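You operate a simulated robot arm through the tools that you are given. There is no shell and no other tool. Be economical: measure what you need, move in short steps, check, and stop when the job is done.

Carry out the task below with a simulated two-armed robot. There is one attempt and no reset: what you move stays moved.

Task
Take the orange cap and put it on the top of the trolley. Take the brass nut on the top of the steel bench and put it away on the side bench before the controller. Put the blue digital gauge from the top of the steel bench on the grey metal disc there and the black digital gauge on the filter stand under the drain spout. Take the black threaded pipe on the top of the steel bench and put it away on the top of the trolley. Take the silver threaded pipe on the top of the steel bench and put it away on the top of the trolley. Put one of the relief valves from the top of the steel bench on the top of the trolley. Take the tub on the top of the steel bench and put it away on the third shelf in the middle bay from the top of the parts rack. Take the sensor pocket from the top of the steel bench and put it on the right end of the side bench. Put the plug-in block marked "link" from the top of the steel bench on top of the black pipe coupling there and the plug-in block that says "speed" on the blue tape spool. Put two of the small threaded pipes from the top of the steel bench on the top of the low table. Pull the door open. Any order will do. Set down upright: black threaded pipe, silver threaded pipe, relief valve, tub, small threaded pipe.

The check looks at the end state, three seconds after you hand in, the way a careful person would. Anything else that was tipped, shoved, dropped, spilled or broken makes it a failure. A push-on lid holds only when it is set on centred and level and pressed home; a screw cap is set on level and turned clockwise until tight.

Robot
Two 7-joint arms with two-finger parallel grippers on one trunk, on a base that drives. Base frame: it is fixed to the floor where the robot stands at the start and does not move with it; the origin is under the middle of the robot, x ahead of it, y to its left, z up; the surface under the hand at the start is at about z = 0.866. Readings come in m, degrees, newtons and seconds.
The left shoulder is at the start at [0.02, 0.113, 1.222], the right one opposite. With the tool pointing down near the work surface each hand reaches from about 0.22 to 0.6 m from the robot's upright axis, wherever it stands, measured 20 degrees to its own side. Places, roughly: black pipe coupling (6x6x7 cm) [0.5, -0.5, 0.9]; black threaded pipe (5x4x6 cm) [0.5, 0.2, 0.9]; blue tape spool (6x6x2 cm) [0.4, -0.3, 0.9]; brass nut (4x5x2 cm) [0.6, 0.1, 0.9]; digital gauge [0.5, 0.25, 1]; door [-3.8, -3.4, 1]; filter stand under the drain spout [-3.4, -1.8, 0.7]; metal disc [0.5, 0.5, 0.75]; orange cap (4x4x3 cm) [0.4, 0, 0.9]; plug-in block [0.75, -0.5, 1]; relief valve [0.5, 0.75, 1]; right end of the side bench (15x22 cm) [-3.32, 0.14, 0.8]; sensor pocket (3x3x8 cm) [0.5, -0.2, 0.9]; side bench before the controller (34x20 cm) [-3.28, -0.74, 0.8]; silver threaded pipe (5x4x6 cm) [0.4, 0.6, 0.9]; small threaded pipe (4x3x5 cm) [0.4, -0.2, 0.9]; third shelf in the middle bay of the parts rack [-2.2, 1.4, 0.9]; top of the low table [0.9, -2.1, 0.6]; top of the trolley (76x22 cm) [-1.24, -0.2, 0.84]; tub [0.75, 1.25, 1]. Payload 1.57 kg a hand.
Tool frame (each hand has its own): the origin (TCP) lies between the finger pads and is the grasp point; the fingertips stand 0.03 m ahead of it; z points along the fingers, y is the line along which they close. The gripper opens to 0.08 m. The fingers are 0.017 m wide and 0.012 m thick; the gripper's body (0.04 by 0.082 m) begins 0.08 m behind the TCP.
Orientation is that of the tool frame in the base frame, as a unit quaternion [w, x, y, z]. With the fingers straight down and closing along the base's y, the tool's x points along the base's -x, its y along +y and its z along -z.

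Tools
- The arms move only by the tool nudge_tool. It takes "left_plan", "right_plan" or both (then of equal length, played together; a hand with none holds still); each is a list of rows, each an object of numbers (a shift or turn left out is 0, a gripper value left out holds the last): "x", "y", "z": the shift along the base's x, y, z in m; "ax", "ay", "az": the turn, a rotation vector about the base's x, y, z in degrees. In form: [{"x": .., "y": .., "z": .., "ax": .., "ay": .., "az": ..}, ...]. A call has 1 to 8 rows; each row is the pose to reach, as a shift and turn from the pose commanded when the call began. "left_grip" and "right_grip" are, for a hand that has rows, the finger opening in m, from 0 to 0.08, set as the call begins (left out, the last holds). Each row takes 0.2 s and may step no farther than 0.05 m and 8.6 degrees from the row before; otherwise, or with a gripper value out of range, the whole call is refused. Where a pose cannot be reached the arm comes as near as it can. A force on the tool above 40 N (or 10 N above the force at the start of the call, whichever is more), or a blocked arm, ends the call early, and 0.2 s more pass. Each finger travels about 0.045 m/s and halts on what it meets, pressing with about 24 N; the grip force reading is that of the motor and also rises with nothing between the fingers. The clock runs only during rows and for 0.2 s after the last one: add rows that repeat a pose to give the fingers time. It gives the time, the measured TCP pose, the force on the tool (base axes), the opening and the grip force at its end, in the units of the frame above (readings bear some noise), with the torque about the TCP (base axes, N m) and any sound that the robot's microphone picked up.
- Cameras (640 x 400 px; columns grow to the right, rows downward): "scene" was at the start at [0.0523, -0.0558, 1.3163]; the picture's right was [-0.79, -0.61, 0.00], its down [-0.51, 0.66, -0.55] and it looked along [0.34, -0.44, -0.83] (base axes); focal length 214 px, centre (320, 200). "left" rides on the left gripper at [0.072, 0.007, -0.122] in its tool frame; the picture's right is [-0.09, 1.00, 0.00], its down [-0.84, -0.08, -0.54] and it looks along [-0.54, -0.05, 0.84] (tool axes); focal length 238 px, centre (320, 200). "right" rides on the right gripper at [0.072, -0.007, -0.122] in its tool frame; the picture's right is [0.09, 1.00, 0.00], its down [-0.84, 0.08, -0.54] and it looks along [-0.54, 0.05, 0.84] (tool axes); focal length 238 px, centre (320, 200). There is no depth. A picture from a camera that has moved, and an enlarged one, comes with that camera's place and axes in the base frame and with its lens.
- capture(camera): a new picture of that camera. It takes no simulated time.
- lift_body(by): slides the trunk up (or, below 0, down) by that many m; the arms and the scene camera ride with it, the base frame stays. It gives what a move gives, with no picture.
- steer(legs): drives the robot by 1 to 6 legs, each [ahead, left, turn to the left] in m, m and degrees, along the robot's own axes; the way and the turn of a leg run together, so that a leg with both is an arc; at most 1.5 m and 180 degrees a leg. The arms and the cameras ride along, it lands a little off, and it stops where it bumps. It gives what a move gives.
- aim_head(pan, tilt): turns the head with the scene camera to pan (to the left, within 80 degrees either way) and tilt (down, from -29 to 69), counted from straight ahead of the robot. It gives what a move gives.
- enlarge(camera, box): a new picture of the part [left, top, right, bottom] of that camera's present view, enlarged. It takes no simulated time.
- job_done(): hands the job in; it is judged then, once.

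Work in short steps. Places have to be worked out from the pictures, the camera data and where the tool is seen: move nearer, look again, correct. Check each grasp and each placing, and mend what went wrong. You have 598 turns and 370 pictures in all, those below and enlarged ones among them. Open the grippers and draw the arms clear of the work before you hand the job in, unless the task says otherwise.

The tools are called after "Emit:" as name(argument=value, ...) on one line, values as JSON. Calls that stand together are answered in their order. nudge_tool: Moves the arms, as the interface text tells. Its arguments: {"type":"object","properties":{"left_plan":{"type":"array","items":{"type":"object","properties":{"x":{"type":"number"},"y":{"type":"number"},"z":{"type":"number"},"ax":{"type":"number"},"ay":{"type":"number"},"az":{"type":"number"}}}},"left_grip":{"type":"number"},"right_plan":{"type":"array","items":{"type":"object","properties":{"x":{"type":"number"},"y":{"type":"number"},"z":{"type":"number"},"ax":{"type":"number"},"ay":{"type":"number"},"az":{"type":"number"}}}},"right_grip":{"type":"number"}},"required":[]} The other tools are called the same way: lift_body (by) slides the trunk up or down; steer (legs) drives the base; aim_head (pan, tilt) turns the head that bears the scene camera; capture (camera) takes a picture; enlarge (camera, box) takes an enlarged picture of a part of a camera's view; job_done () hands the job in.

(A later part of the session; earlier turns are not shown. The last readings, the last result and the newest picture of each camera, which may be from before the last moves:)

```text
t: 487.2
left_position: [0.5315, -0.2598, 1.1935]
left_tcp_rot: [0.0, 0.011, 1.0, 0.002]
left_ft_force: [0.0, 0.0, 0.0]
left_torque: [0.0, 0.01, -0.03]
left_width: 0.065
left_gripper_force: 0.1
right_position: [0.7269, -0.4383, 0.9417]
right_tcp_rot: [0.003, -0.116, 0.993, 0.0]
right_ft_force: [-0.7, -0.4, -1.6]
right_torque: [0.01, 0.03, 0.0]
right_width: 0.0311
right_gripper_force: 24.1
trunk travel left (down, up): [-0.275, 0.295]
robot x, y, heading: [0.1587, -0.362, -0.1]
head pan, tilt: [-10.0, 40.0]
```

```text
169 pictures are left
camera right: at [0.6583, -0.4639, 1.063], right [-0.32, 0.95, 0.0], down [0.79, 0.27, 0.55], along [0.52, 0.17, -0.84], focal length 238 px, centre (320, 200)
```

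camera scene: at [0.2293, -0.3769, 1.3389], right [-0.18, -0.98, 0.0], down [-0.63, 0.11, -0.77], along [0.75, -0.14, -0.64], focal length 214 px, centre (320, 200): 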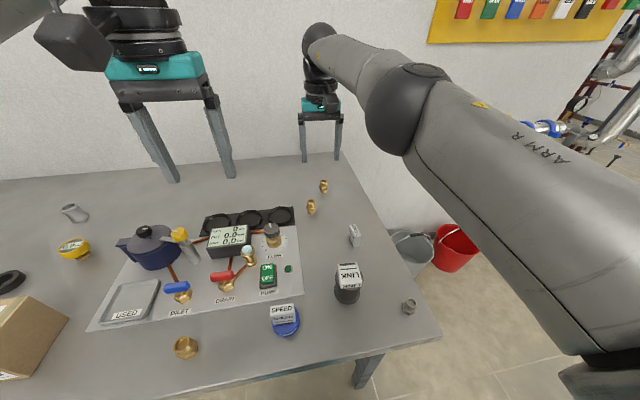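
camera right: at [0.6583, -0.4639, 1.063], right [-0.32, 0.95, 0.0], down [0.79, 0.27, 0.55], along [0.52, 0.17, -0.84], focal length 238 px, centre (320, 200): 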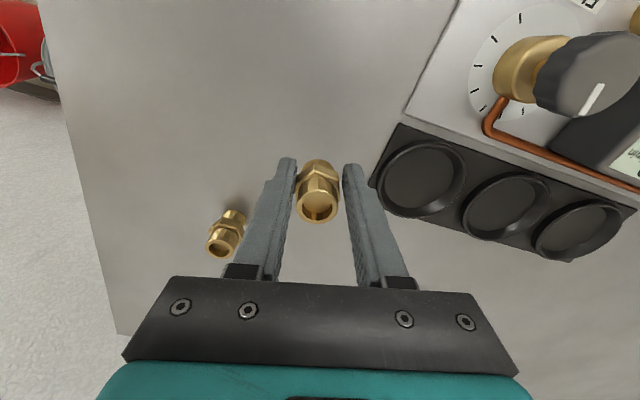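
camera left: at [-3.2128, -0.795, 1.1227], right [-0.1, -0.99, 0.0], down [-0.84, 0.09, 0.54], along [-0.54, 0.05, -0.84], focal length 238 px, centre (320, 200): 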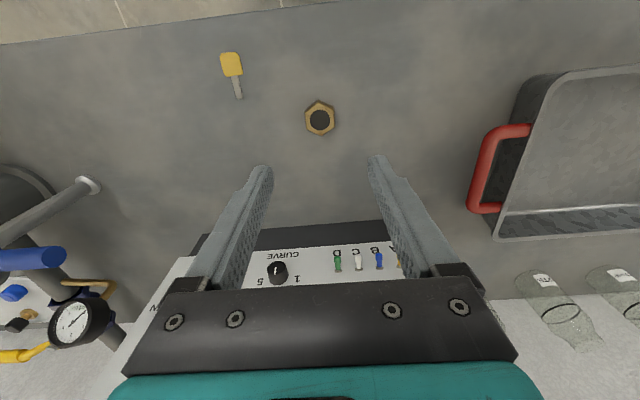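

Held. Raise/retract the right hand, and bring the left hand over the front brass pipe (≈0.393,-0.158).

Emit:
nudge_tool(left_plan=[{"x": -0.02, "y": 0.02, "z": -0.03}, {"x": -0.045, "y": 0.04, "z": -0.06}, {"x": -0.07, "y": 0.06, "z": -0.09}, {"x": -0.1, "y": 0.08, "z": -0.12}, {"x": -0.135, "y": 0.1, "z": -0.135}], right_plan=[{"z": 0.035}, {"z": 0.07}, {"x": -0.02, "z": 0.1}, {"x": -0.05, "z": 0.13}, {"x": -0.08, "z": 0.14}])

Emit:
capture(camera="left")

Emit:
enlarge(camera="left", box=[270, 80, 370, 160])

```text
t: 488.4
left_position: [0.4028, -0.1591, 1.0609]
left_tcp_rot: [0.0, 0.011, 1.0, 0.001]
left_ft_force: [0.2, -0.2, -0.3]
left_torque: [0.01, -0.04, 0.04]
left_width: 0.065
left_gripper_force: 0.1
left hand out of reach, approached as far as the arm can: row 5
right_position: [0.648, -0.4385, 1.0815]
right_tcp_rot: [0.003, -0.116, 0.993, -0.001]
right_ft_force: [0.1, 0.1, -0.6]
right_torque: [0.01, 0.01, 0.01]
right_width: 0.0308
right_gripper_force: 23.6
trunk travel left (down, up): [-0.275, 0.295]
robot x, y, heading: [0.1597, -0.3565, -0.5]
head pan, tilt: [-10.0, 40.0]
```

```text
168 pictures are left
camera left: at [0.3294, -0.1505, 1.1827], right [0.11, 0.99, 0.0], down [0.83, -0.1, 0.54], along [0.54, -0.06, -0.84], focal length 238 px, centre (320, 200)
```

left: 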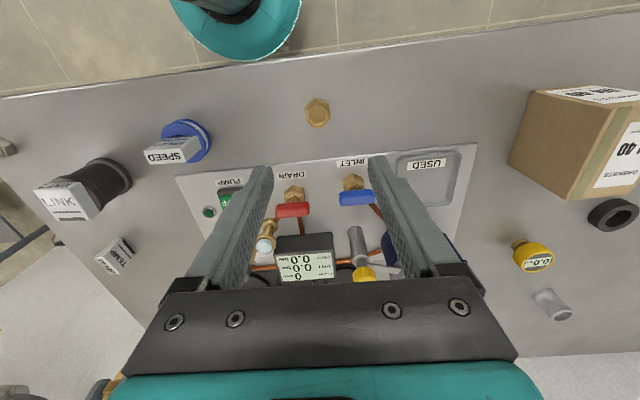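

```text
5.00 times, centred on (320, 120) of left
camera zoom: at [0.3294, -0.1505, 1.1827], right [0.11, 0.99, 0.0], down [0.83, -0.1, 0.54], along [0.54, -0.06, -0.84], focal length 1192 px, centre (320, 600)
```

zoom: 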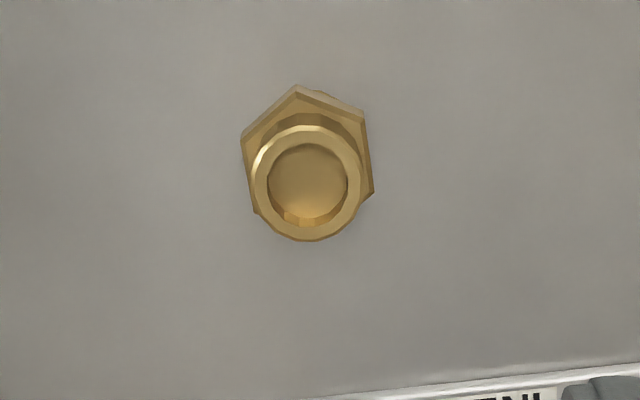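

Hand is near its inner limit; back the base 0.06 and then reach forward.

Emit:
steer(legs=[[-0.08, 0, 0]])

Emit:
nudge_tool(left_plan=[{"x": 0.035, "z": -0.02}, {"x": 0.07, "y": 0.0, "z": -0.04}, {"x": 0.07, "y": 0.0, "z": -0.085}, {"x": 0.07, "y": 0.0, "z": -0.115}])

Emit:
capture(camera="left")

```text
t: 489.4
left_position: [0.3199, -0.1575, 1.0607]
left_tcp_rot: [0.0, 0.012, 1.0, 0.002]
left_ft_force: [-0.8, 0.1, 0.6]
left_torque: [0.0, -0.03, 0.0]
left_width: 0.0651
left_gripper_force: 0.1
right_position: [0.5674, -0.4389, 1.0806]
right_tcp_rot: [0.004, -0.116, 0.993, 0.002]
right_ft_force: [-0.6, -0.4, -0.5]
right_torque: [-0.01, -0.03, -0.01]
right_width: 0.0307
right_gripper_force: 23.8
trunk travel left (down, up): [-0.275, 0.295]
robot x, y, heading: [0.0795, -0.3602, -0.0]
head pan, tilt: [-10.0, 40.0]
```

```text
t: 490.4
left_position: [0.3905, -0.1565, 0.9454]
left_tcp_rot: [0.0, 0.012, 1.0, 0.001]
left_ft_force: [0.2, 0.2, -0.2]
left_torque: [-0.02, -0.01, 0.01]
left_width: 0.0651
left_gripper_force: 0.1
right_position: [0.5693, -0.4385, 1.0799]
right_tcp_rot: [0.003, -0.117, 0.993, 0.0]
right_ft_force: [-0.2, -0.3, -1.2]
right_torque: [0.01, -0.02, -0.03]
right_width: 0.0308
right_gripper_force: 24.1
trunk travel left (down, up): [-0.275, 0.295]
robot x, y, heading: [0.0791, -0.3619, -0.1]
head pan, tilt: [-10.0, 40.0]
```

```text
166 pictures are left
camera left: at [0.3194, -0.1489, 1.067], right [0.11, 0.99, 0.0], down [0.83, -0.1, 0.54], along [0.54, -0.06, -0.84], focal length 238 px, centre (320, 200)
```

left: 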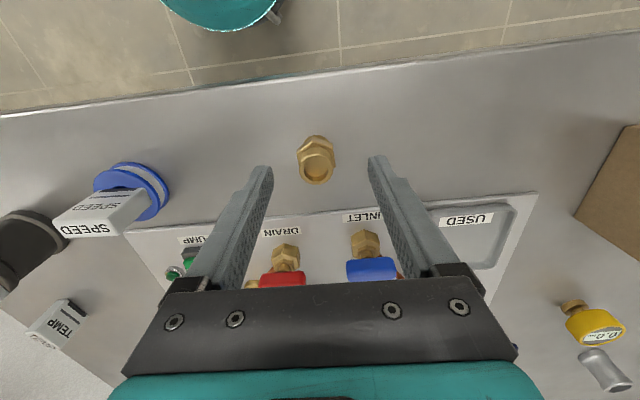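

Centred. Descend and grip, then lift.

Emit:
nudge_tool(left_plan=[{"y": -0.003, "z": -0.025}, {"y": -0.003, "z": -0.044}])

Emit:
nudge_tool(left_grip=0.015, left_plan=[{}, {}, {}, {}, {}, {"z": 0.03}, {"z": 0.07}, {"z": 0.11}])

Emit:
capture(camera="left")

```text
t: 491.0
left_position: [0.3916, -0.1593, 0.9025]
left_tcp_rot: [0.0, 0.011, 1.0, 0.001]
left_ft_force: [-0.3, 0.1, 0.0]
left_torque: [0.0, 0.05, 0.02]
left_width: 0.065
left_gripper_force: 0.1
right_position: [0.5686, -0.4393, 1.0807]
right_tcp_rot: [0.002, -0.116, 0.993, 0.0]
right_ft_force: [-0.3, 0.7, -0.1]
right_torque: [-0.01, -0.01, -0.04]
right_width: 0.0307
right_gripper_force: 23.8
trunk travel left (down, up): [-0.275, 0.295]
robot x, y, heading: [0.0769, -0.3639, -0.3]
head pan, tilt: [-10.0, 40.0]
```

```text
t: 492.8
left_position: [0.3915, -0.1599, 1.0116]
left_tcp_rot: [-0.001, 0.011, 1.0, 0.001]
left_ft_force: [-0.5, -0.2, 0.1]
left_torque: [0.0, 0.01, 0.02]
left_width: 0.0329
left_gripper_force: 24.1
right_position: [0.5676, -0.4393, 1.0805]
right_tcp_rot: [0.002, -0.116, 0.993, 0.0]
right_ft_force: [-0.5, -0.1, -0.3]
right_torque: [0.0, 0.01, -0.03]
right_width: 0.0306
right_gripper_force: 23.7
trunk travel left (down, up): [-0.275, 0.295]
robot x, y, heading: [0.0824, -0.3606, -0.3]
head pan, tilt: [-10.0, 40.0]
```

```text
165 pictures are left
camera left: at [0.3197, -0.1539, 1.133], right [0.11, 0.99, 0.0], down [0.84, -0.1, 0.54], along [0.54, -0.06, -0.84], focal length 238 px, centre (320, 200)
```

left: 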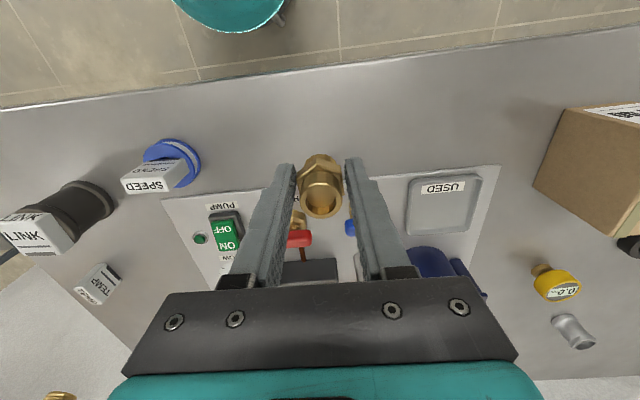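

Both small pipes held. Back off a little and look toward the low table.

Emit:
steer(legs=[[-0.22, 0, 0]])

Emit:
aim_head(pan=-70, tilt=30)

Emit:
capture(camera="scene")

```text
t: 494.5
left_position: [0.1741, -0.1626, 1.0104]
left_tcp_rot: [0.0, 0.013, 1.0, 0.001]
left_ft_force: [0.0, -0.8, -1.5]
left_torque: [0.02, -0.02, 0.01]
left_width: 0.0333
left_gripper_force: 23.4
right_position: [0.3484, -0.4401, 1.0806]
right_tcp_rot: [0.003, -0.115, 0.993, 0.0]
right_ft_force: [-0.4, -0.5, 0.0]
right_torque: [0.01, -0.01, 0.0]
right_width: 0.0304
right_gripper_force: 24.1
trunk travel left (down, up): [-0.275, 0.295]
robot x, y, heading: [-0.1398, -0.3571, -0.1]
head pan, tilt: [-10.0, 40.0]
```

```text
t: 495.8
left_position: [0.1735, -0.1613, 1.0104]
left_tcp_rot: [0.001, 0.013, 1.0, 0.002]
left_ft_force: [0.5, -0.3, -1.4]
left_torque: [0.0, -0.03, -0.03]
left_width: 0.0331
left_gripper_force: 23.7
right_position: [0.35, -0.4395, 1.0804]
right_tcp_rot: [0.003, -0.115, 0.993, 0.001]
right_ft_force: [-0.2, -0.2, -1.0]
right_torque: [-0.01, 0.0, 0.01]
right_width: 0.0304
right_gripper_force: 23.6
trunk travel left (down, up): [-0.275, 0.295]
robot x, y, heading: [-0.1388, -0.3573, -0.2]
head pan, tilt: [-70.0, 30.0]
```

```text
164 pictures are left
camera scene: at [-0.0997, -0.4455, 1.3543], right [-0.94, -0.34, 0.0], down [-0.17, 0.47, -0.87], along [0.29, -0.82, -0.5], focal length 214 px, centre (320, 200)
```

scene: 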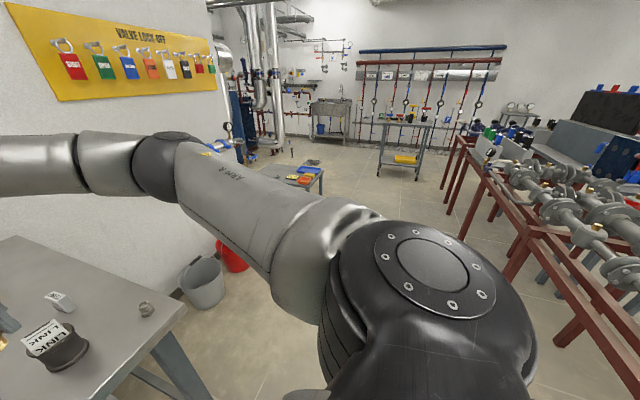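

Path is clear. Strafe right 1.2 m then look at the table.

Emit:
steer(legs=[[0, -1.2, 0]])

Emit:
aim_head(pan=-30, tilt=35)

Emit:
capture(camera="scene")

```text
t: 501.9
left_position: [0.1762, -1.3619, 1.0107]
left_tcp_rot: [0.0, 0.001, 1.0, 0.002]
left_ft_force: [0.7, 0.5, -1.1]
left_torque: [-0.03, 0.01, -0.01]
left_width: 0.0334
left_gripper_force: 24.5
right_position: [0.3594, -1.6348, 1.0797]
right_tcp_rot: [0.003, -0.126, 0.992, 0.0]
right_ft_force: [1.0, -1.0, -1.2]
right_torque: [0.0, 0.01, -0.02]
right_width: 0.0302
right_gripper_force: 23.9
trunk travel left (down, up): [-0.275, 0.295]
robot x, y, heading: [-0.1337, -1.565, 1.1]
head pan, tilt: [-70.0, 30.0]
```

```text
t: 503.0
left_position: [0.1748, -1.3616, 1.0103]
left_tcp_rot: [0.0, 0.0, 1.0, 0.001]
left_ft_force: [0.1, -0.4, -0.8]
left_torque: [-0.03, -0.01, -0.02]
left_width: 0.033
left_gripper_force: 23.9
right_position: [0.3584, -1.6352, 1.0808]
right_tcp_rot: [0.003, -0.127, 0.992, 0.001]
right_ft_force: [-0.8, 0.0, -0.6]
right_torque: [-0.01, 0.04, 0.0]
right_width: 0.0301
right_gripper_force: 23.9
trunk travel left (down, up): [-0.275, 0.295]
robot x, y, heading: [-0.1365, -1.5674, 0.8]
head pan, tilt: [-30.0, 35.0]
```

```text
163 pictures are left
camera scene: at [-0.0465, -1.6096, 1.3465], right [-0.49, -0.87, 0.0], down [-0.5, 0.28, -0.82], along [0.72, -0.4, -0.57], focal length 214 px, centre (320, 200)
```

scene: 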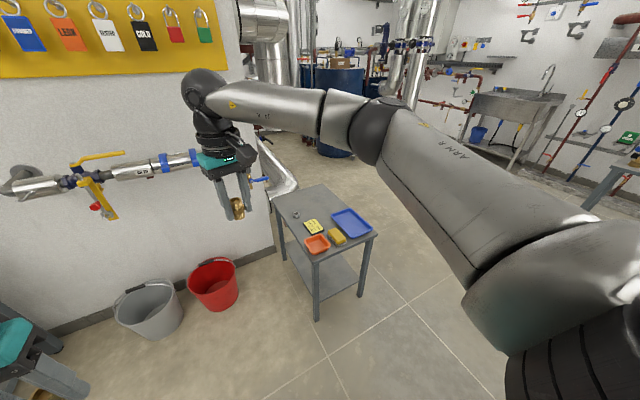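

Table spans x 0.49–1.05, y −1.89…−2.23, with free surface around (0.85,−2.1). Drive in front of it.

Emit:
steer(legs=[[0, -0.52, -0.9], [0.25, 0, 0]])

Emit:
aim_head(pan=0, tilt=45)

Emit:
capture(camera="scene")

```text
t: 507.4
left_position: [0.431, -1.8872, 1.01]
left_tcp_rot: [0.0, 0.016, 1.0, 0.002]
left_ft_force: [0.9, 1.1, -0.8]
left_torque: [-0.01, 0.0, -0.02]
left_width: 0.0329
left_gripper_force: 23.7
right_position: [0.6046, -2.1672, 1.0795]
right_tcp_rot: [0.003, -0.111, 0.994, 0.0]
right_ft_force: [1.3, 0.0, -1.4]
right_torque: [-0.01, -0.01, -0.01]
right_width: 0.03
right_gripper_force: 23.8
trunk travel left (down, up): [-0.275, 0.295]
robot x, y, heading: [0.1178, -2.0851, -0.9]
head pan, tilt: [-30.0, 35.0]
```

```text
t: 508.4
left_position: [0.4321, -1.8881, 1.0106]
left_tcp_rot: [0.0, 0.017, 1.0, 0.001]
left_ft_force: [0.0, -0.3, -0.9]
left_torque: [-0.02, 0.01, 0.0]
left_width: 0.0332
left_gripper_force: 24.2
right_position: [0.6045, -2.1675, 1.0806]
right_tcp_rot: [0.002, -0.111, 0.994, 0.0]
right_ft_force: [-0.9, 0.0, -1.0]
right_torque: [0.0, 0.03, -0.01]
right_width: 0.0301
right_gripper_force: 24.2
trunk travel left (down, up): [-0.275, 0.295]
robot x, y, heading: [0.116, -2.0806, -0.9]
head pan, tilt: [0.0, 45.0]
```

```text
162 pictures are left
camera scene: at [0.2067, -2.0854, 1.3317], right [-0.02, -1.0, 0.0], down [-0.71, 0.01, -0.71], along [0.71, -0.01, -0.71], focal length 214 px, centre (320, 200)
```

scene: 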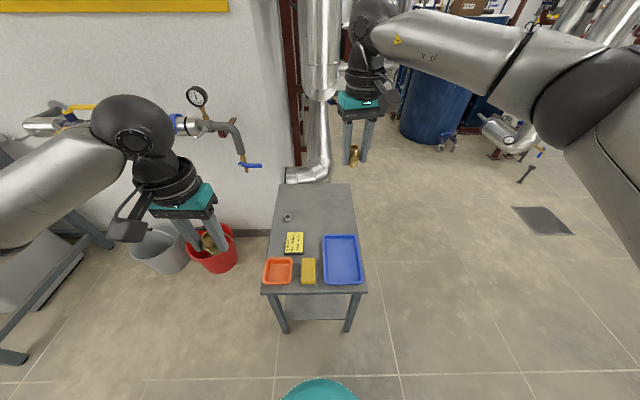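

Drive 0.12 ahead with heading fix, then lower the trunk 0.25.

Emit:
steer(legs=[[0.12, 0, 0.9]])

Emit:
lift_body(by=-0.25)

Emit:
capture(camera="right")

```text
t: 509.6
left_position: [0.5501, -1.8848, 1.0091]
left_tcp_rot: [0.0, 0.011, 1.0, 0.002]
left_ft_force: [0.3, -0.3, -0.7]
left_torque: [-0.02, 0.03, -0.01]
left_width: 0.0329
left_gripper_force: 24.2
right_position: [0.7279, -2.1616, 1.0794]
right_tcp_rot: [0.002, -0.118, 0.993, 0.0]
right_ft_force: [-0.2, -0.8, -0.2]
right_torque: [-0.04, 0.0, -0.01]
right_width: 0.0299
right_gripper_force: 24.5
trunk travel left (down, up): [-0.275, 0.295]
robot x, y, heading: [0.2357, -2.087, -0.0]
head pan, tilt: [0.0, 45.0]
```

```text
t: 512.2
left_position: [0.5482, -1.8836, 0.7613]
left_tcp_rot: [0.0, 0.011, 1.0, 0.001]
left_ft_force: [-0.5, -0.2, -1.0]
left_torque: [0.03, 0.0, -0.02]
left_width: 0.033
left_gripper_force: 23.9
right_position: [0.7263, -2.1618, 0.8295]
right_tcp_rot: [0.003, -0.117, 0.993, 0.001]
right_ft_force: [0.0, 0.1, 0.1]
right_torque: [0.02, 0.01, -0.03]
right_width: 0.03
right_gripper_force: 23.7
trunk travel left (down, up): [-0.025, 0.545]
robot x, y, heading: [0.2373, -2.0835, -0.0]
head pan, tilt: [0.0, 45.0]
```

```text
161 pictures are left
camera right: at [0.6567, -2.1864, 0.9523], right [-0.32, 0.95, 0.0], down [0.79, 0.27, 0.55], along [0.52, 0.18, -0.84], focal length 238 px, centre (320, 200)
```

right: 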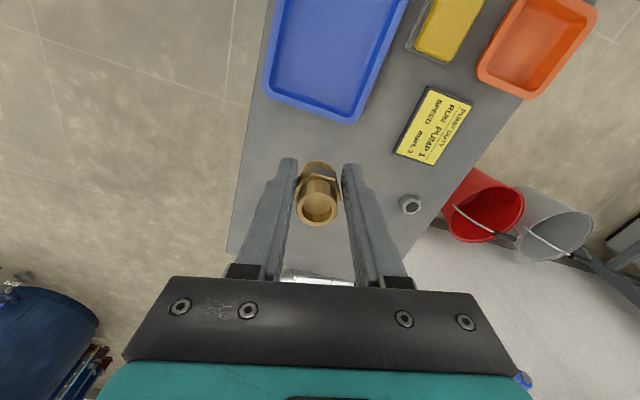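

Move right hand to (0.81,-2.15) and lower toward the table.

Emit:
nudge_tool(right_plan=[{"x": 0.04, "y": 0.006}, {"x": 0.08, "y": 0.012}, {"x": 0.08, "y": 0.012, "z": -0.045}, {"x": 0.08, "y": 0.012, "z": -0.09}, {"x": 0.08, "y": 0.012, "z": -0.13}, {"x": 0.08, "y": 0.012, "z": -0.165}])

Emit:
capture(camera="right")

Emit:
enlarge(camera="scene", box=[230, 120, 390, 300])

```text
t: 513.6
left_position: [0.5502, -1.8847, 0.7598]
left_tcp_rot: [-0.001, 0.01, 1.0, 0.002]
left_ft_force: [0.0, -0.3, -1.0]
left_torque: [-0.01, -0.01, -0.02]
left_width: 0.0328
left_gripper_force: 24.3
right_position: [0.7984, -2.1549, 0.6719]
right_tcp_rot: [0.002, -0.117, 0.993, 0.001]
right_ft_force: [0.1, 0.3, 0.0]
right_torque: [-0.02, 0.01, 0.03]
right_width: 0.0296
right_gripper_force: 23.6
right hand out of reach, approached as far as the arm can: row 5, 6
trunk travel left (down, up): [-0.025, 0.545]
robot x, y, heading: [0.2365, -2.082, -0.2]
head pan, tilt: [0.0, 45.0]
```

```text
160 pictures are left
camera right: at [0.7289, -2.1795, 0.794], right [-0.32, 0.95, 0.0], down [0.79, 0.27, 0.55], along [0.52, 0.18, -0.84], focal length 238 px, centre (320, 200)
```

right: 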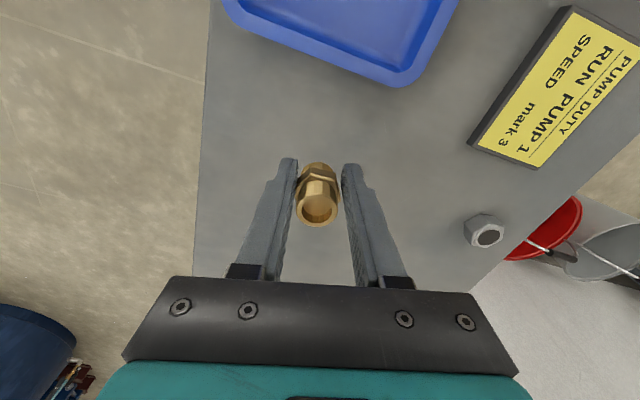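

```text
2.22 times, centred on (310, 210) of scene
camera zoom: at [0.3278, -2.0858, 1.0816], right [0.0, -1.0, 0.0], down [-0.71, 0.0, -0.71], along [0.71, 0.0, -0.71], focal length 477 px, centre (342, 178)
```

zoom: 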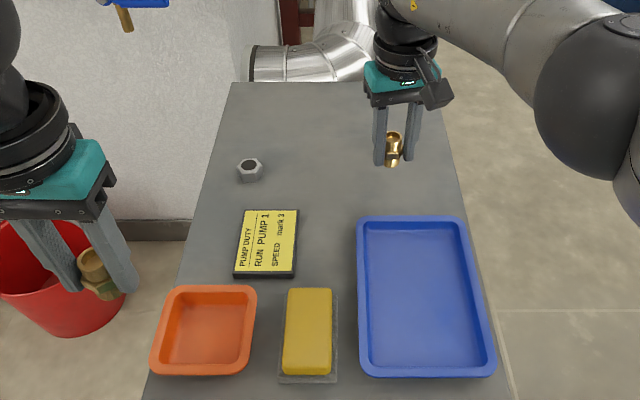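

Near reach limit; come 2.5 cm closer while lowering the rest.

Emit:
nudge_tool(right_plan=[{"x": -0.015, "z": -0.015}, {"x": -0.025, "z": -0.025}, {"x": -0.025, "z": -0.032}, {"x": -0.025, "z": -0.038}])

```text
t: 514.6
left_position: [0.5506, -1.8864, 0.7606]
left_tcp_rot: [-0.001, 0.01, 1.0, 0.001]
left_ft_force: [0.0, -0.5, -0.8]
left_torque: [0.01, 0.03, -0.02]
left_width: 0.0328
left_gripper_force: 24.2
right_position: [0.7731, -2.1552, 0.6352]
right_tcp_rot: [0.003, -0.117, 0.993, 0.0]
right_ft_force: [-0.4, 0.7, -0.7]
right_torque: [-0.03, 0.03, -0.02]
right_width: 0.0296
right_gripper_force: 23.8
trunk travel left (down, up): [-0.025, 0.545]
robot x, y, heading: [0.2424, -2.0859, -0.0]
head pan, tilt: [0.0, 45.0]
```

No contact yet. Continue.

Emit:
nudge_tool(right_plan=[{"z": -0.004}, {"z": -0.008}, {"z": -0.012}, {"z": -0.016}])

```text
t: 515.6
left_position: [0.5484, -1.8842, 0.7611]
left_tcp_rot: [0.001, 0.01, 1.0, 0.002]
left_ft_force: [-0.9, -0.2, -0.1]
left_torque: [0.01, -0.02, -0.01]
left_width: 0.0329
left_gripper_force: 24.2
right_position: [0.7715, -2.1547, 0.6231]
right_tcp_rot: [0.004, -0.118, 0.993, 0.0]
right_ft_force: [-4.9, -1.3, 12.7]
right_torque: [-0.06, 0.07, -0.03]
right_width: 0.0292
right_gripper_force: 23.7
trunk travel left (down, up): [-0.025, 0.545]
robot x, y, heading: [0.2364, -2.0863, -0.2]
head pan, tilt: [0.0, 45.0]
```

Contact (table ≈0.588). Check uprightness before opening.

Emit:
capture(camera="right")

Emit:
nudge_tool(right_grip=0.05, right_plan=[{"z": 0.002}, {"z": 0.002}, {"z": 0.002}, {"z": 0.002}])

Emit:
capture(camera="right")

```text
158 pictures are left
camera right: at [0.7017, -2.1783, 0.7432], right [-0.32, 0.95, 0.0], down [0.79, 0.27, 0.55], along [0.52, 0.18, -0.84], focal length 238 px, centre (320, 200)
```

right: 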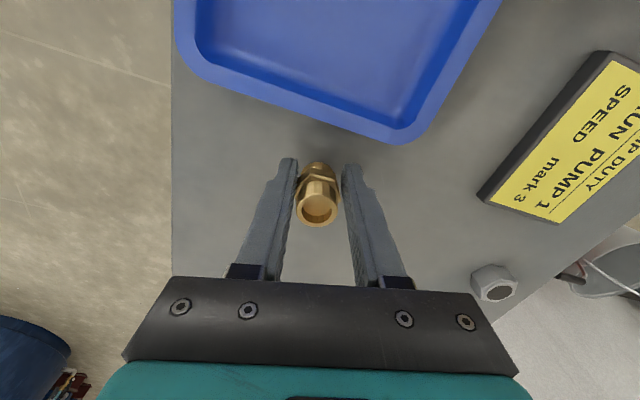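

```text
t: 516.6
left_position: [0.5498, -1.8859, 0.7598]
left_tcp_rot: [0.001, 0.011, 1.0, 0.001]
left_ft_force: [0.7, -0.6, -0.7]
left_torque: [0.0, 0.0, 0.0]
left_width: 0.0327
left_gripper_force: 23.7
right_position: [0.7719, -2.1537, 0.6213]
right_tcp_rot: [0.002, -0.118, 0.993, 0.001]
right_ft_force: [0.6, 0.5, 0.0]
right_torque: [-0.03, 0.01, -0.01]
right_width: 0.0501
right_gripper_force: 0.1
trunk travel left (down, up): [-0.025, 0.545]
robot x, y, heading: [0.235, -2.0847, 0.0]
head pan, tilt: [0.0, 45.0]
```

```text
157 pictures are left
camera right: at [0.7019, -2.1782, 0.7427], right [-0.32, 0.95, 0.0], down [0.79, 0.27, 0.55], along [0.52, 0.18, -0.84], focal length 238 px, centre (320, 200)
```

right: 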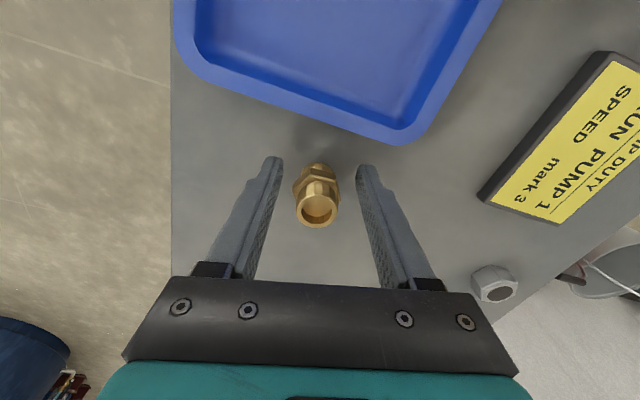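

Lift the right hand straight up and look.

Emit:
nudge_tool(right_plan=[{"z": 0.04}, {"z": 0.08}, {"z": 0.12}, {"z": 0.16}])

Emit:
enlarge(camera="scene", box=[230, 120, 390, 300])

```text
t: 517.6
left_position: [0.5475, -1.8841, 0.7609]
left_tcp_rot: [0.0, 0.011, 1.0, 0.002]
left_ft_force: [0.7, -0.4, -0.6]
left_torque: [0.01, -0.01, 0.0]
left_width: 0.0329
left_gripper_force: 24.1
right_position: [0.7705, -2.1544, 0.7845]
right_tcp_rot: [0.003, -0.118, 0.993, 0.0]
right_ft_force: [0.6, 0.0, -0.5]
right_torque: [-0.02, 0.01, -0.01]
right_width: 0.0497
right_gripper_force: 0.1
trunk travel left (down, up): [-0.025, 0.545]
robot x, y, heading: [0.2334, -2.0885, -0.2]
head pan, tilt: [0.0, 45.0]
```

```text
2.22 times, centred on (310, 210) of scene
camera zoom: at [0.3275, -2.0851, 1.0817], right [0.0, -1.0, 0.0], down [-0.71, 0.0, -0.71], along [0.71, 0.0, -0.71], focal length 477 px, centre (342, 178)
```

zoom: 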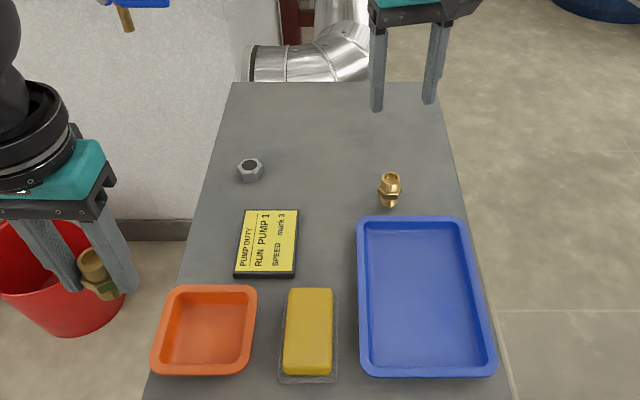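

First pipe stands upright. Move right hand away and bring the left over (0.79,-2.06).

Emit:
nudge_tool(right_plan=[{"x": -0.03, "z": 0.03}, {"x": -0.06, "y": -0.02, "z": 0.05}, {"x": -0.09, "y": -0.05, "z": 0.07}, {"x": -0.11, "y": -0.08, "z": 0.09}, {"x": -0.13, "y": -0.11, "z": 0.1}, {"x": -0.14, "y": -0.14, "z": 0.1}], left_plan=[{"z": 0.02}, {"x": 0.03, "y": -0.02, "z": 0.02}, {"x": 0.065, "y": -0.045, "z": 0.02}, {"x": 0.1, "y": -0.075, "z": 0.02}, {"x": 0.135, "y": -0.105, "z": 0.02}, {"x": 0.17, "y": -0.135, "z": 0.02}])

Emit:
nudge_tool(left_plan=[{"x": 0.035, "y": -0.025}, {"x": 0.07, "y": -0.04}, {"x": 0.07, "y": -0.04, "z": -0.045}, {"x": 0.07, "y": -0.04, "z": -0.085}, {"x": 0.07, "y": -0.04, "z": -0.12}])

Emit:
enlarge(camera="scene", box=[230, 120, 390, 300])

Emit:
capture(camera="left")

```text
t: 519.0
left_position: [0.721, -2.0213, 0.7821]
left_tcp_rot: [-0.001, 0.011, 1.0, 0.002]
left_ft_force: [-0.3, -0.1, 0.4]
left_torque: [0.0, 0.0, -0.03]
left_width: 0.0328
left_gripper_force: 23.6
right_position: [0.6311, -2.2957, 0.8823]
right_tcp_rot: [0.003, -0.118, 0.993, 0.0]
right_ft_force: [-0.6, -0.7, -0.7]
right_torque: [-0.01, 0.0, -0.01]
right_width: 0.05
right_gripper_force: 0.0
trunk travel left (down, up): [-0.025, 0.545]
robot x, y, heading: [0.2345, -2.0888, -0.1]
head pan, tilt: [0.0, 45.0]
```

```text
t: 520.2
left_position: [0.7884, -2.061, 0.6605]
left_tcp_rot: [-0.001, 0.011, 1.0, 0.002]
left_ft_force: [0.4, -0.1, -0.9]
left_torque: [0.02, -0.02, -0.01]
left_width: 0.0298
left_gripper_force: 24.5
right_position: [0.6314, -2.2959, 0.881]
right_tcp_rot: [0.002, -0.117, 0.993, 0.0]
right_ft_force: [-0.5, -0.4, 0.8]
right_torque: [-0.02, 0.0, 0.0]
right_width: 0.0498
right_gripper_force: 0.0
trunk travel left (down, up): [-0.025, 0.545]
robot x, y, heading: [0.2363, -2.0853, -0.0]
head pan, tilt: [0.0, 45.0]
```

```text
2.22 times, centred on (310, 210) of scene
camera zoom: at [0.3275, -2.0854, 1.0817], right [0.0, -1.0, 0.0], down [-0.71, 0.0, -0.71], along [0.71, 0.0, -0.71], focal length 477 px, centre (342, 178)
```

zoom: 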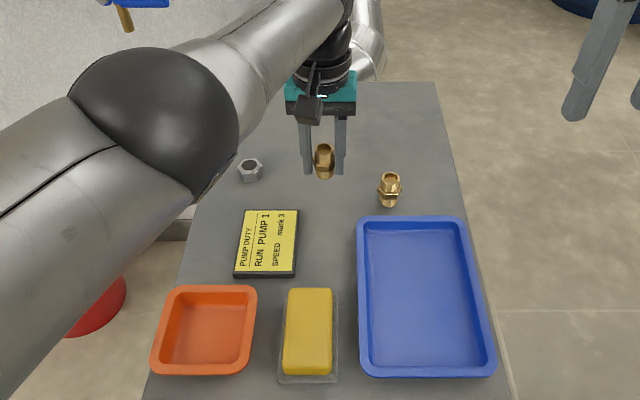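

```text
154 pictures are left
camera left: at [0.7162, -2.0541, 0.7843], right [0.12, 0.99, 0.0], down [0.84, -0.1, 0.54], along [0.54, -0.06, -0.84], focal length 238 px, centre (320, 200)
```

left: 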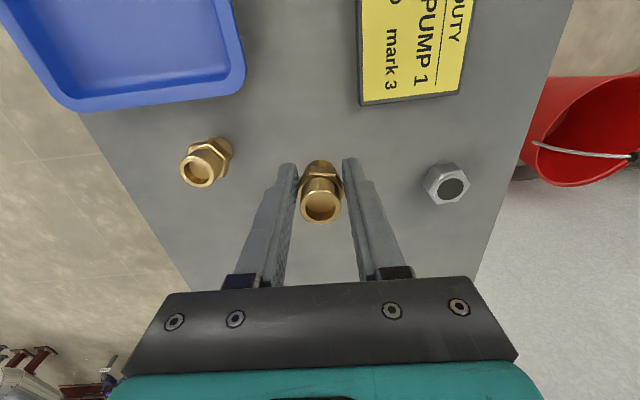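

Lower to contact.

Emit:
nudge_tool(left_plan=[{"z": -0.018}, {"z": -0.027}, {"z": -0.032}, {"z": -0.036}, {"z": -0.039}])

```text
t: 521.4
left_position: [0.7829, -2.0565, 0.6286]
left_tcp_rot: [-0.001, 0.011, 1.0, 0.002]
left_ft_force: [-0.1, -0.1, -1.4]
left_torque: [-0.02, 0.01, 0.04]
left_width: 0.0298
left_gripper_force: 23.9
left hand out of reach, approached as far as the arm can: row 1, 2, 3, 4, 5
right_position: [0.6313, -2.294, 0.8812]
right_tcp_rot: [0.002, -0.118, 0.993, 0.0]
right_ft_force: [-0.3, -1.0, 0.1]
right_torque: [-0.02, 0.02, 0.03]
right_width: 0.05
right_gripper_force: 0.0
trunk travel left (down, up): [-0.025, 0.545]
robot x, y, heading: [0.237, -2.0843, -0.1]
head pan, tilt: [0.0, 45.0]
```

At reach limit; lower the trunk 5 mm in steps.

Emit:
lift_body(by=-0.004)

Emit:
lift_body(by=-0.002)

```text
t: 521.9
left_position: [0.7818, -2.0581, 0.6255]
left_tcp_rot: [0.0, 0.01, 1.0, 0.002]
left_ft_force: [0.5, 0.1, 0.0]
left_torque: [0.0, 0.02, -0.02]
left_width: 0.0296
left_gripper_force: 23.4
right_position: [0.6308, -2.296, 0.8783]
right_tcp_rot: [0.002, -0.117, 0.993, 0.002]
right_ft_force: [0.6, -0.4, -0.2]
right_torque: [0.02, 0.0, -0.01]
right_width: 0.0499
right_gripper_force: 0.0
trunk travel left (down, up): [-0.021, 0.549]
robot x, y, heading: [0.2357, -2.0832, -0.3]
head pan, tilt: [0.0, 45.0]
```

```text
t: 522.4
left_position: [0.782, -2.0566, 0.6231]
left_tcp_rot: [0.0, 0.01, 1.0, 0.001]
left_ft_force: [-0.2, 0.3, -0.6]
left_torque: [-0.02, 0.03, 0.01]
left_width: 0.0299
left_gripper_force: 23.6
right_position: [0.6312, -2.2954, 0.8761]
right_tcp_rot: [0.002, -0.117, 0.993, 0.0]
right_ft_force: [0.2, 0.5, -0.2]
right_torque: [-0.01, -0.01, 0.01]
right_width: 0.0504
right_gripper_force: 0.1
trunk travel left (down, up): [-0.019, 0.551]
robot x, y, heading: [0.2325, -2.0841, 0.1]
head pan, tilt: [0.0, 45.0]
```

Emit:
lift_body(by=-0.003)

Emit:
capture(camera="left")

```text
t: 523.0
left_position: [0.7832, -2.0577, 0.6212]
left_tcp_rot: [0.0, 0.011, 1.0, 0.002]
left_ft_force: [-2.9, 0.4, 6.1]
left_torque: [-0.02, 0.06, -0.01]
left_width: 0.0298
left_gripper_force: 23.8
right_position: [0.63, -2.2924, 0.8733]
right_tcp_rot: [0.002, -0.117, 0.993, 0.001]
right_ft_force: [0.5, -0.3, -1.2]
right_torque: [0.01, -0.01, 0.0]
right_width: 0.0499
right_gripper_force: 0.0
trunk travel left (down, up): [-0.016, 0.554]
robot x, y, heading: [0.2365, -2.0855, -0.1]
head pan, tilt: [0.0, 45.0]
```

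```text
153 pictures are left
camera left: at [0.7104, -2.0496, 0.7437], right [0.11, 0.99, 0.0], down [0.83, -0.1, 0.54], along [0.54, -0.06, -0.84], focal length 238 px, centre (320, 200)
```

left: 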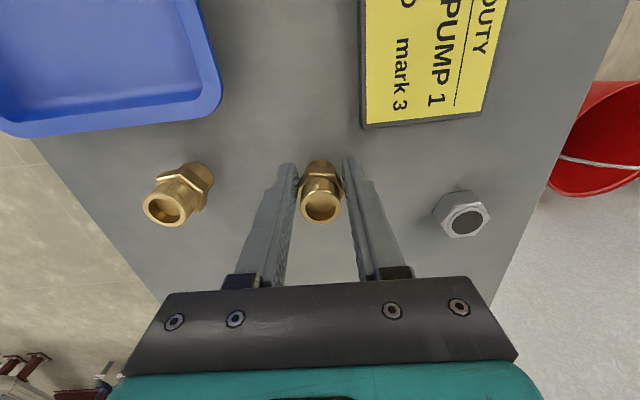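

Contact (6 N), pipe level. Press 2 mm more, then open.

Emit:
lift_body(by=-0.002)

Emit:
nudge_tool(left_grip=0.05, left_plan=[{}, {}, {}, {}])

Emit:
capture(camera="left")

```text
t: 523.5
left_position: [0.7817, -2.058, 0.6209]
left_tcp_rot: [0.002, 0.011, 1.0, 0.002]
left_ft_force: [-4.1, 2.6, 19.0]
left_torque: [0.06, 0.03, -0.09]
left_width: 0.0296
left_gripper_force: 23.9
right_position: [0.6297, -2.2942, 0.8703]
right_tcp_rot: [0.003, -0.118, 0.993, 0.0]
right_ft_force: [0.1, -0.8, 0.6]
right_torque: [0.0, 0.0, -0.01]
right_width: 0.0499
right_gripper_force: 0.1
trunk travel left (down, up): [-0.014, 0.556]
robot x, y, heading: [0.2392, -2.0871, -0.3]
head pan, tilt: [0.0, 45.0]
```

```text
t: 524.5
left_position: [0.782, -2.0565, 0.6183]
left_tcp_rot: [0.0, 0.011, 1.0, 0.002]
left_ft_force: [0.6, -0.5, -0.7]
left_torque: [0.03, 0.01, 0.0]
left_width: 0.0499
left_gripper_force: 0.0
right_position: [0.632, -2.295, 0.8703]
right_tcp_rot: [0.003, -0.117, 0.993, 0.001]
right_ft_force: [0.7, -0.9, -0.3]
right_torque: [0.01, 0.01, -0.01]
right_width: 0.0503
right_gripper_force: 0.1
trunk travel left (down, up): [-0.014, 0.556]
robot x, y, heading: [0.2399, -2.0853, -0.1]
head pan, tilt: [0.0, 45.0]
```

```text
152 pictures are left
camera left: at [0.7104, -2.0496, 0.7406], right [0.11, 0.99, 0.0], down [0.84, -0.1, 0.54], along [0.54, -0.06, -0.84], focal length 238 px, centre (320, 200)
```

left: 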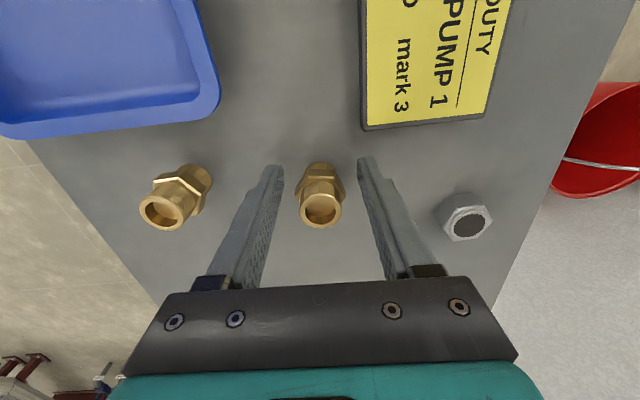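

Released and standing. Raise via trunk, then retract.

Emit:
lift_body(by=0.12)

Emit:
enlarge(camera="scene", box=[230, 120, 390, 300])

```text
t: 526.0
left_position: [0.7828, -2.057, 0.7372]
left_tcp_rot: [0.0, 0.01, 1.0, 0.002]
left_ft_force: [-1.1, 0.8, -0.4]
left_torque: [0.0, 0.02, 0.0]
left_width: 0.0501
left_gripper_force: 0.2
right_position: [0.6323, -2.2942, 0.9902]
right_tcp_rot: [0.002, -0.117, 0.993, 0.0]
right_ft_force: [-0.1, 0.8, -0.6]
right_torque: [0.03, 0.03, 0.07]
right_width: 0.0501
right_gripper_force: 0.0
trunk travel left (down, up): [-0.134, 0.436]
robot x, y, heading: [0.2357, -2.0806, -0.2]
head pan, tilt: [0.0, 45.0]
```

```text
2.22 times, centred on (310, 210) of scene
camera zoom: at [0.3276, -2.0852, 1.1906], right [0.0, -1.0, 0.0], down [-0.71, 0.0, -0.71], along [0.71, 0.0, -0.71], focal length 477 px, centre (342, 178)
```

zoom: 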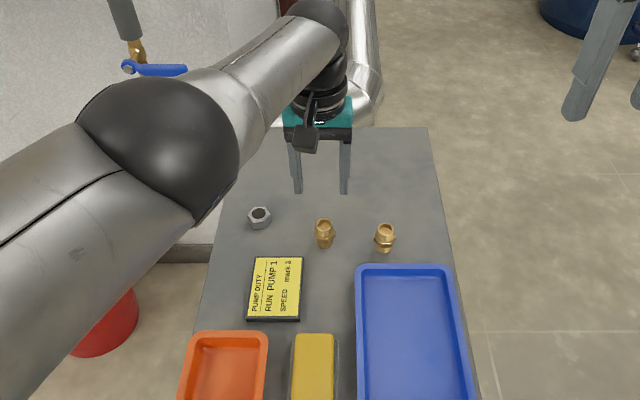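

Both pipes stand on the low table. Raise trunk and drive back.

Emit:
lift_body(by=0.134)

Emit:
steer(legs=[[-0.4, 0, 0], [0, 1.3, 0]])

Emit:
aim_head(pan=15, tilt=35)

Emit:
capture(camera="scene")

```text
t: 527.6
left_position: [0.7827, -2.0579, 0.872]
left_tcp_rot: [0.0, 0.011, 1.0, 0.002]
left_ft_force: [1.1, -0.3, 0.1]
left_torque: [0.02, 0.01, 0.02]
left_width: 0.0498
left_gripper_force: 0.1
right_position: [0.6315, -2.2949, 1.1251]
right_tcp_rot: [0.002, -0.117, 0.993, 0.0]
right_ft_force: [0.3, -0.5, 0.5]
right_torque: [0.05, 0.03, -0.02]
right_width: 0.0499
right_gripper_force: 0.1
trunk travel left (down, up): [-0.268, 0.302]
robot x, y, heading: [0.2389, -2.0839, 0.0]
head pan, tilt: [0.0, 45.0]
```

```text
t: 536.3
left_position: [0.3764, -0.7271, 0.8719]
left_tcp_rot: [0.0, 0.001, 1.0, 0.001]
left_ft_force: [0.5, -1.5, 0.3]
left_torque: [0.03, 0.02, 0.02]
left_width: 0.05
left_gripper_force: 0.0
right_position: [0.2281, -0.9665, 1.1251]
right_tcp_rot: [0.002, -0.126, 0.992, 0.0]
right_ft_force: [-0.2, -0.7, -0.1]
right_torque: [-0.02, 0.0, 0.05]
right_width: 0.0502
right_gripper_force: 0.1
trunk travel left (down, up): [-0.268, 0.302]
robot x, y, heading: [-0.1694, -0.7667, 0.5]
head pan, tilt: [0.0, 45.0]
```

```text
t: 537.1
left_position: [0.3763, -0.7266, 0.8721]
left_tcp_rot: [0.0, 0.001, 1.0, 0.001]
left_ft_force: [1.1, 0.1, 0.7]
left_torque: [0.02, 0.02, 0.02]
left_width: 0.0502
left_gripper_force: 0.0
right_position: [0.229, -0.9672, 1.1255]
right_tcp_rot: [0.003, -0.127, 0.992, 0.0]
right_ft_force: [0.3, -0.5, -1.0]
right_torque: [0.0, -0.01, 0.01]
right_width: 0.0499
right_gripper_force: 0.0
trunk travel left (down, up): [-0.268, 0.302]
robot x, y, heading: [-0.1708, -0.7633, 1.0]
head pan, tilt: [15.0, 35.0]
```

```text
150 pictures are left
camera scene: at [-0.0753, -0.7409, 1.3394], right [0.27, -0.96, 0.0], down [-0.55, -0.16, -0.82], along [0.79, 0.22, -0.57], focal length 214 px, centre (320, 200)
```

scene: 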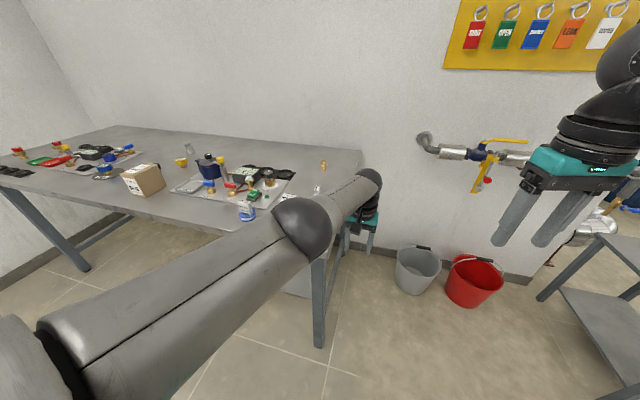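

Careful: the left hand is low right beside the bench end. Move away (to the right) first, then raise it.

Emit:
steer(legs=[[0, -0.3, 0]])

Emit:
nudge_tool(left_plan=[{"z": 0.045}, {"z": 0.09}, {"z": 0.135}, {"z": 0.18}, {"z": 0.22}, {"x": -0.04, "z": 0.24}, {"x": -0.08, "z": 0.25}, {"x": -0.12, "z": 0.25}])

Emit:
capture(camera="scene")

```text
t: 539.1
left_position: [0.3792, -1.0278, 0.8727]
left_tcp_rot: [0.0, 0.002, 1.0, 0.001]
left_ft_force: [0.5, 0.4, -0.6]
left_torque: [0.0, -0.04, 0.02]
left_width: 0.0499
left_gripper_force: 0.0
right_position: [0.2322, -1.2677, 1.125]
right_tcp_rot: [0.003, -0.126, 0.992, 0.001]
right_ft_force: [0.2, -0.6, 0.1]
right_torque: [-0.01, 0.04, 0.04]
right_width: 0.05
right_gripper_force: 0.0
trunk travel left (down, up): [-0.268, 0.302]
robot x, y, heading: [-0.1679, -1.0647, 0.7]
head pan, tilt: [15.0, 35.0]
```

```text
t: 540.9
left_position: [0.3821, -1.0284, 1.0931]
left_tcp_rot: [0.0, 0.003, 1.0, 0.002]
left_ft_force: [-0.8, -0.8, -0.4]
left_torque: [0.01, -0.02, 0.01]
left_width: 0.0502
left_gripper_force: 0.0
left hand out of reach, approached as far as the arm can: row 6, 7, 8
right_position: [0.2329, -1.2662, 1.1251]
right_tcp_rot: [0.002, -0.126, 0.992, 0.001]
right_ft_force: [0.5, 0.4, 0.3]
right_torque: [0.02, -0.03, -0.02]
right_width: 0.0503
right_gripper_force: 0.1
trunk travel left (down, up): [-0.268, 0.302]
robot x, y, heading: [-0.1642, -1.0616, 1.0]
head pan, tilt: [15.0, 35.0]
```

```text
149 pictures are left
camera scene: at [-0.071, -1.0394, 1.3395], right [0.27, -0.96, 0.0], down [-0.55, -0.16, -0.82], along [0.79, 0.22, -0.57], focal length 214 px, centre (320, 200)
```

scene: 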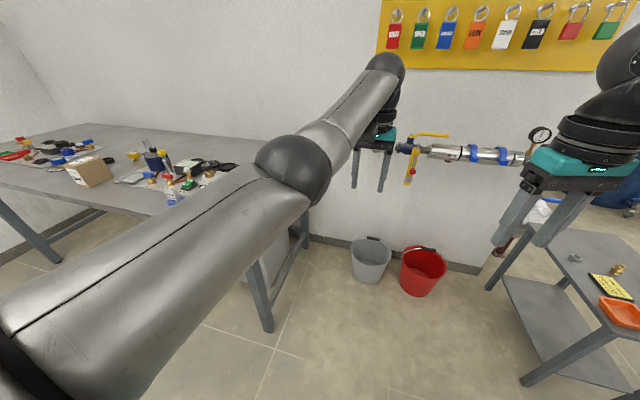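

Hands are high now. Strafe left to inspect the bench's right end.

Emit:
steer(legs=[[-0.08, 0, -0.8], [0, 0.7, 0]])

Emit:
aim_head(pan=-12, tilt=38)

Emit:
capture(camera="scene")

Emit:
enlarge(camera="scene", box=[230, 120, 400, 240])

```text
t: 545.5
left_position: [0.3037, -0.3297, 1.0925]
left_tcp_rot: [0.0, 0.011, 1.0, 0.001]
left_ft_force: [0.1, 0.5, 0.3]
left_torque: [-0.03, -0.02, 0.01]
left_width: 0.0501
left_gripper_force: 0.1
right_position: [0.152, -0.565, 1.1249]
right_tcp_rot: [0.002, -0.118, 0.993, 0.001]
right_ft_force: [0.6, -0.6, -0.3]
right_torque: [-0.02, -0.01, -0.02]
right_width: 0.0496
right_gripper_force: 0.1
trunk travel left (down, up): [-0.268, 0.302]
robot x, y, heading: [-0.2453, -0.3565, -0.3]
head pan, tilt: [15.0, 35.0]
```

```text
t: 546.4
left_position: [0.303, -0.329, 1.0929]
left_tcp_rot: [0.0, 0.01, 1.0, 0.002]
left_ft_force: [-0.8, 0.6, 0.5]
left_torque: [0.01, -0.03, -0.03]
left_width: 0.0501
left_gripper_force: 0.0
right_position: [0.1502, -0.5642, 1.125]
right_tcp_rot: [0.002, -0.117, 0.993, 0.0]
right_ft_force: [0.1, 0.5, -0.1]
right_torque: [0.02, 0.02, 0.03]
right_width: 0.0499
right_gripper_force: 0.1
trunk travel left (down, up): [-0.268, 0.302]
robot x, y, heading: [-0.2413, -0.3624, 0.2]
head pan, tilt: [-12.0, 38.0]
```

```text
148 pictures are left
camera scene: at [-0.1493, -0.3743, 1.3349], right [-0.21, -0.98, 0.0], down [-0.6, 0.13, -0.79], along [0.77, -0.16, -0.62], focal length 214 px, centre (320, 200)
```

scene: 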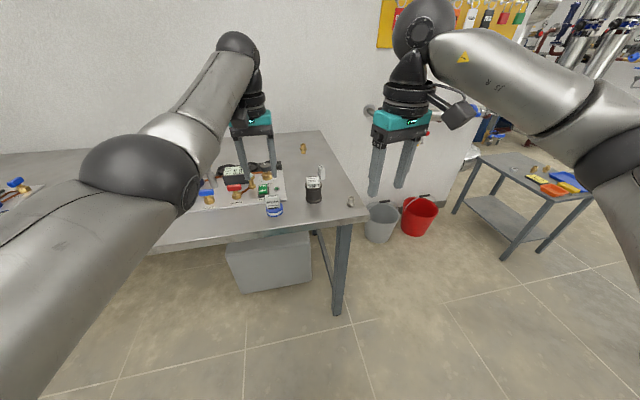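

```text
3.33 times, centred on (315, 180) of scene
camera zoom: at [-0.1493, -0.3743, 1.3349], right [-0.21, -0.98, 0.0], down [-0.6, 0.13, -0.79], along [0.77, -0.16, -0.62], focal length 715 px, centre (337, 267)
```

zoom: 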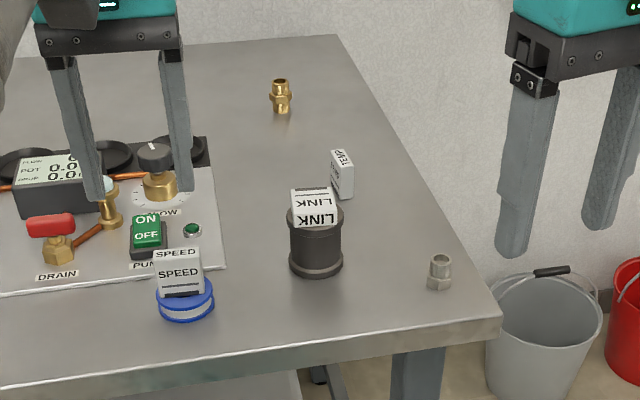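

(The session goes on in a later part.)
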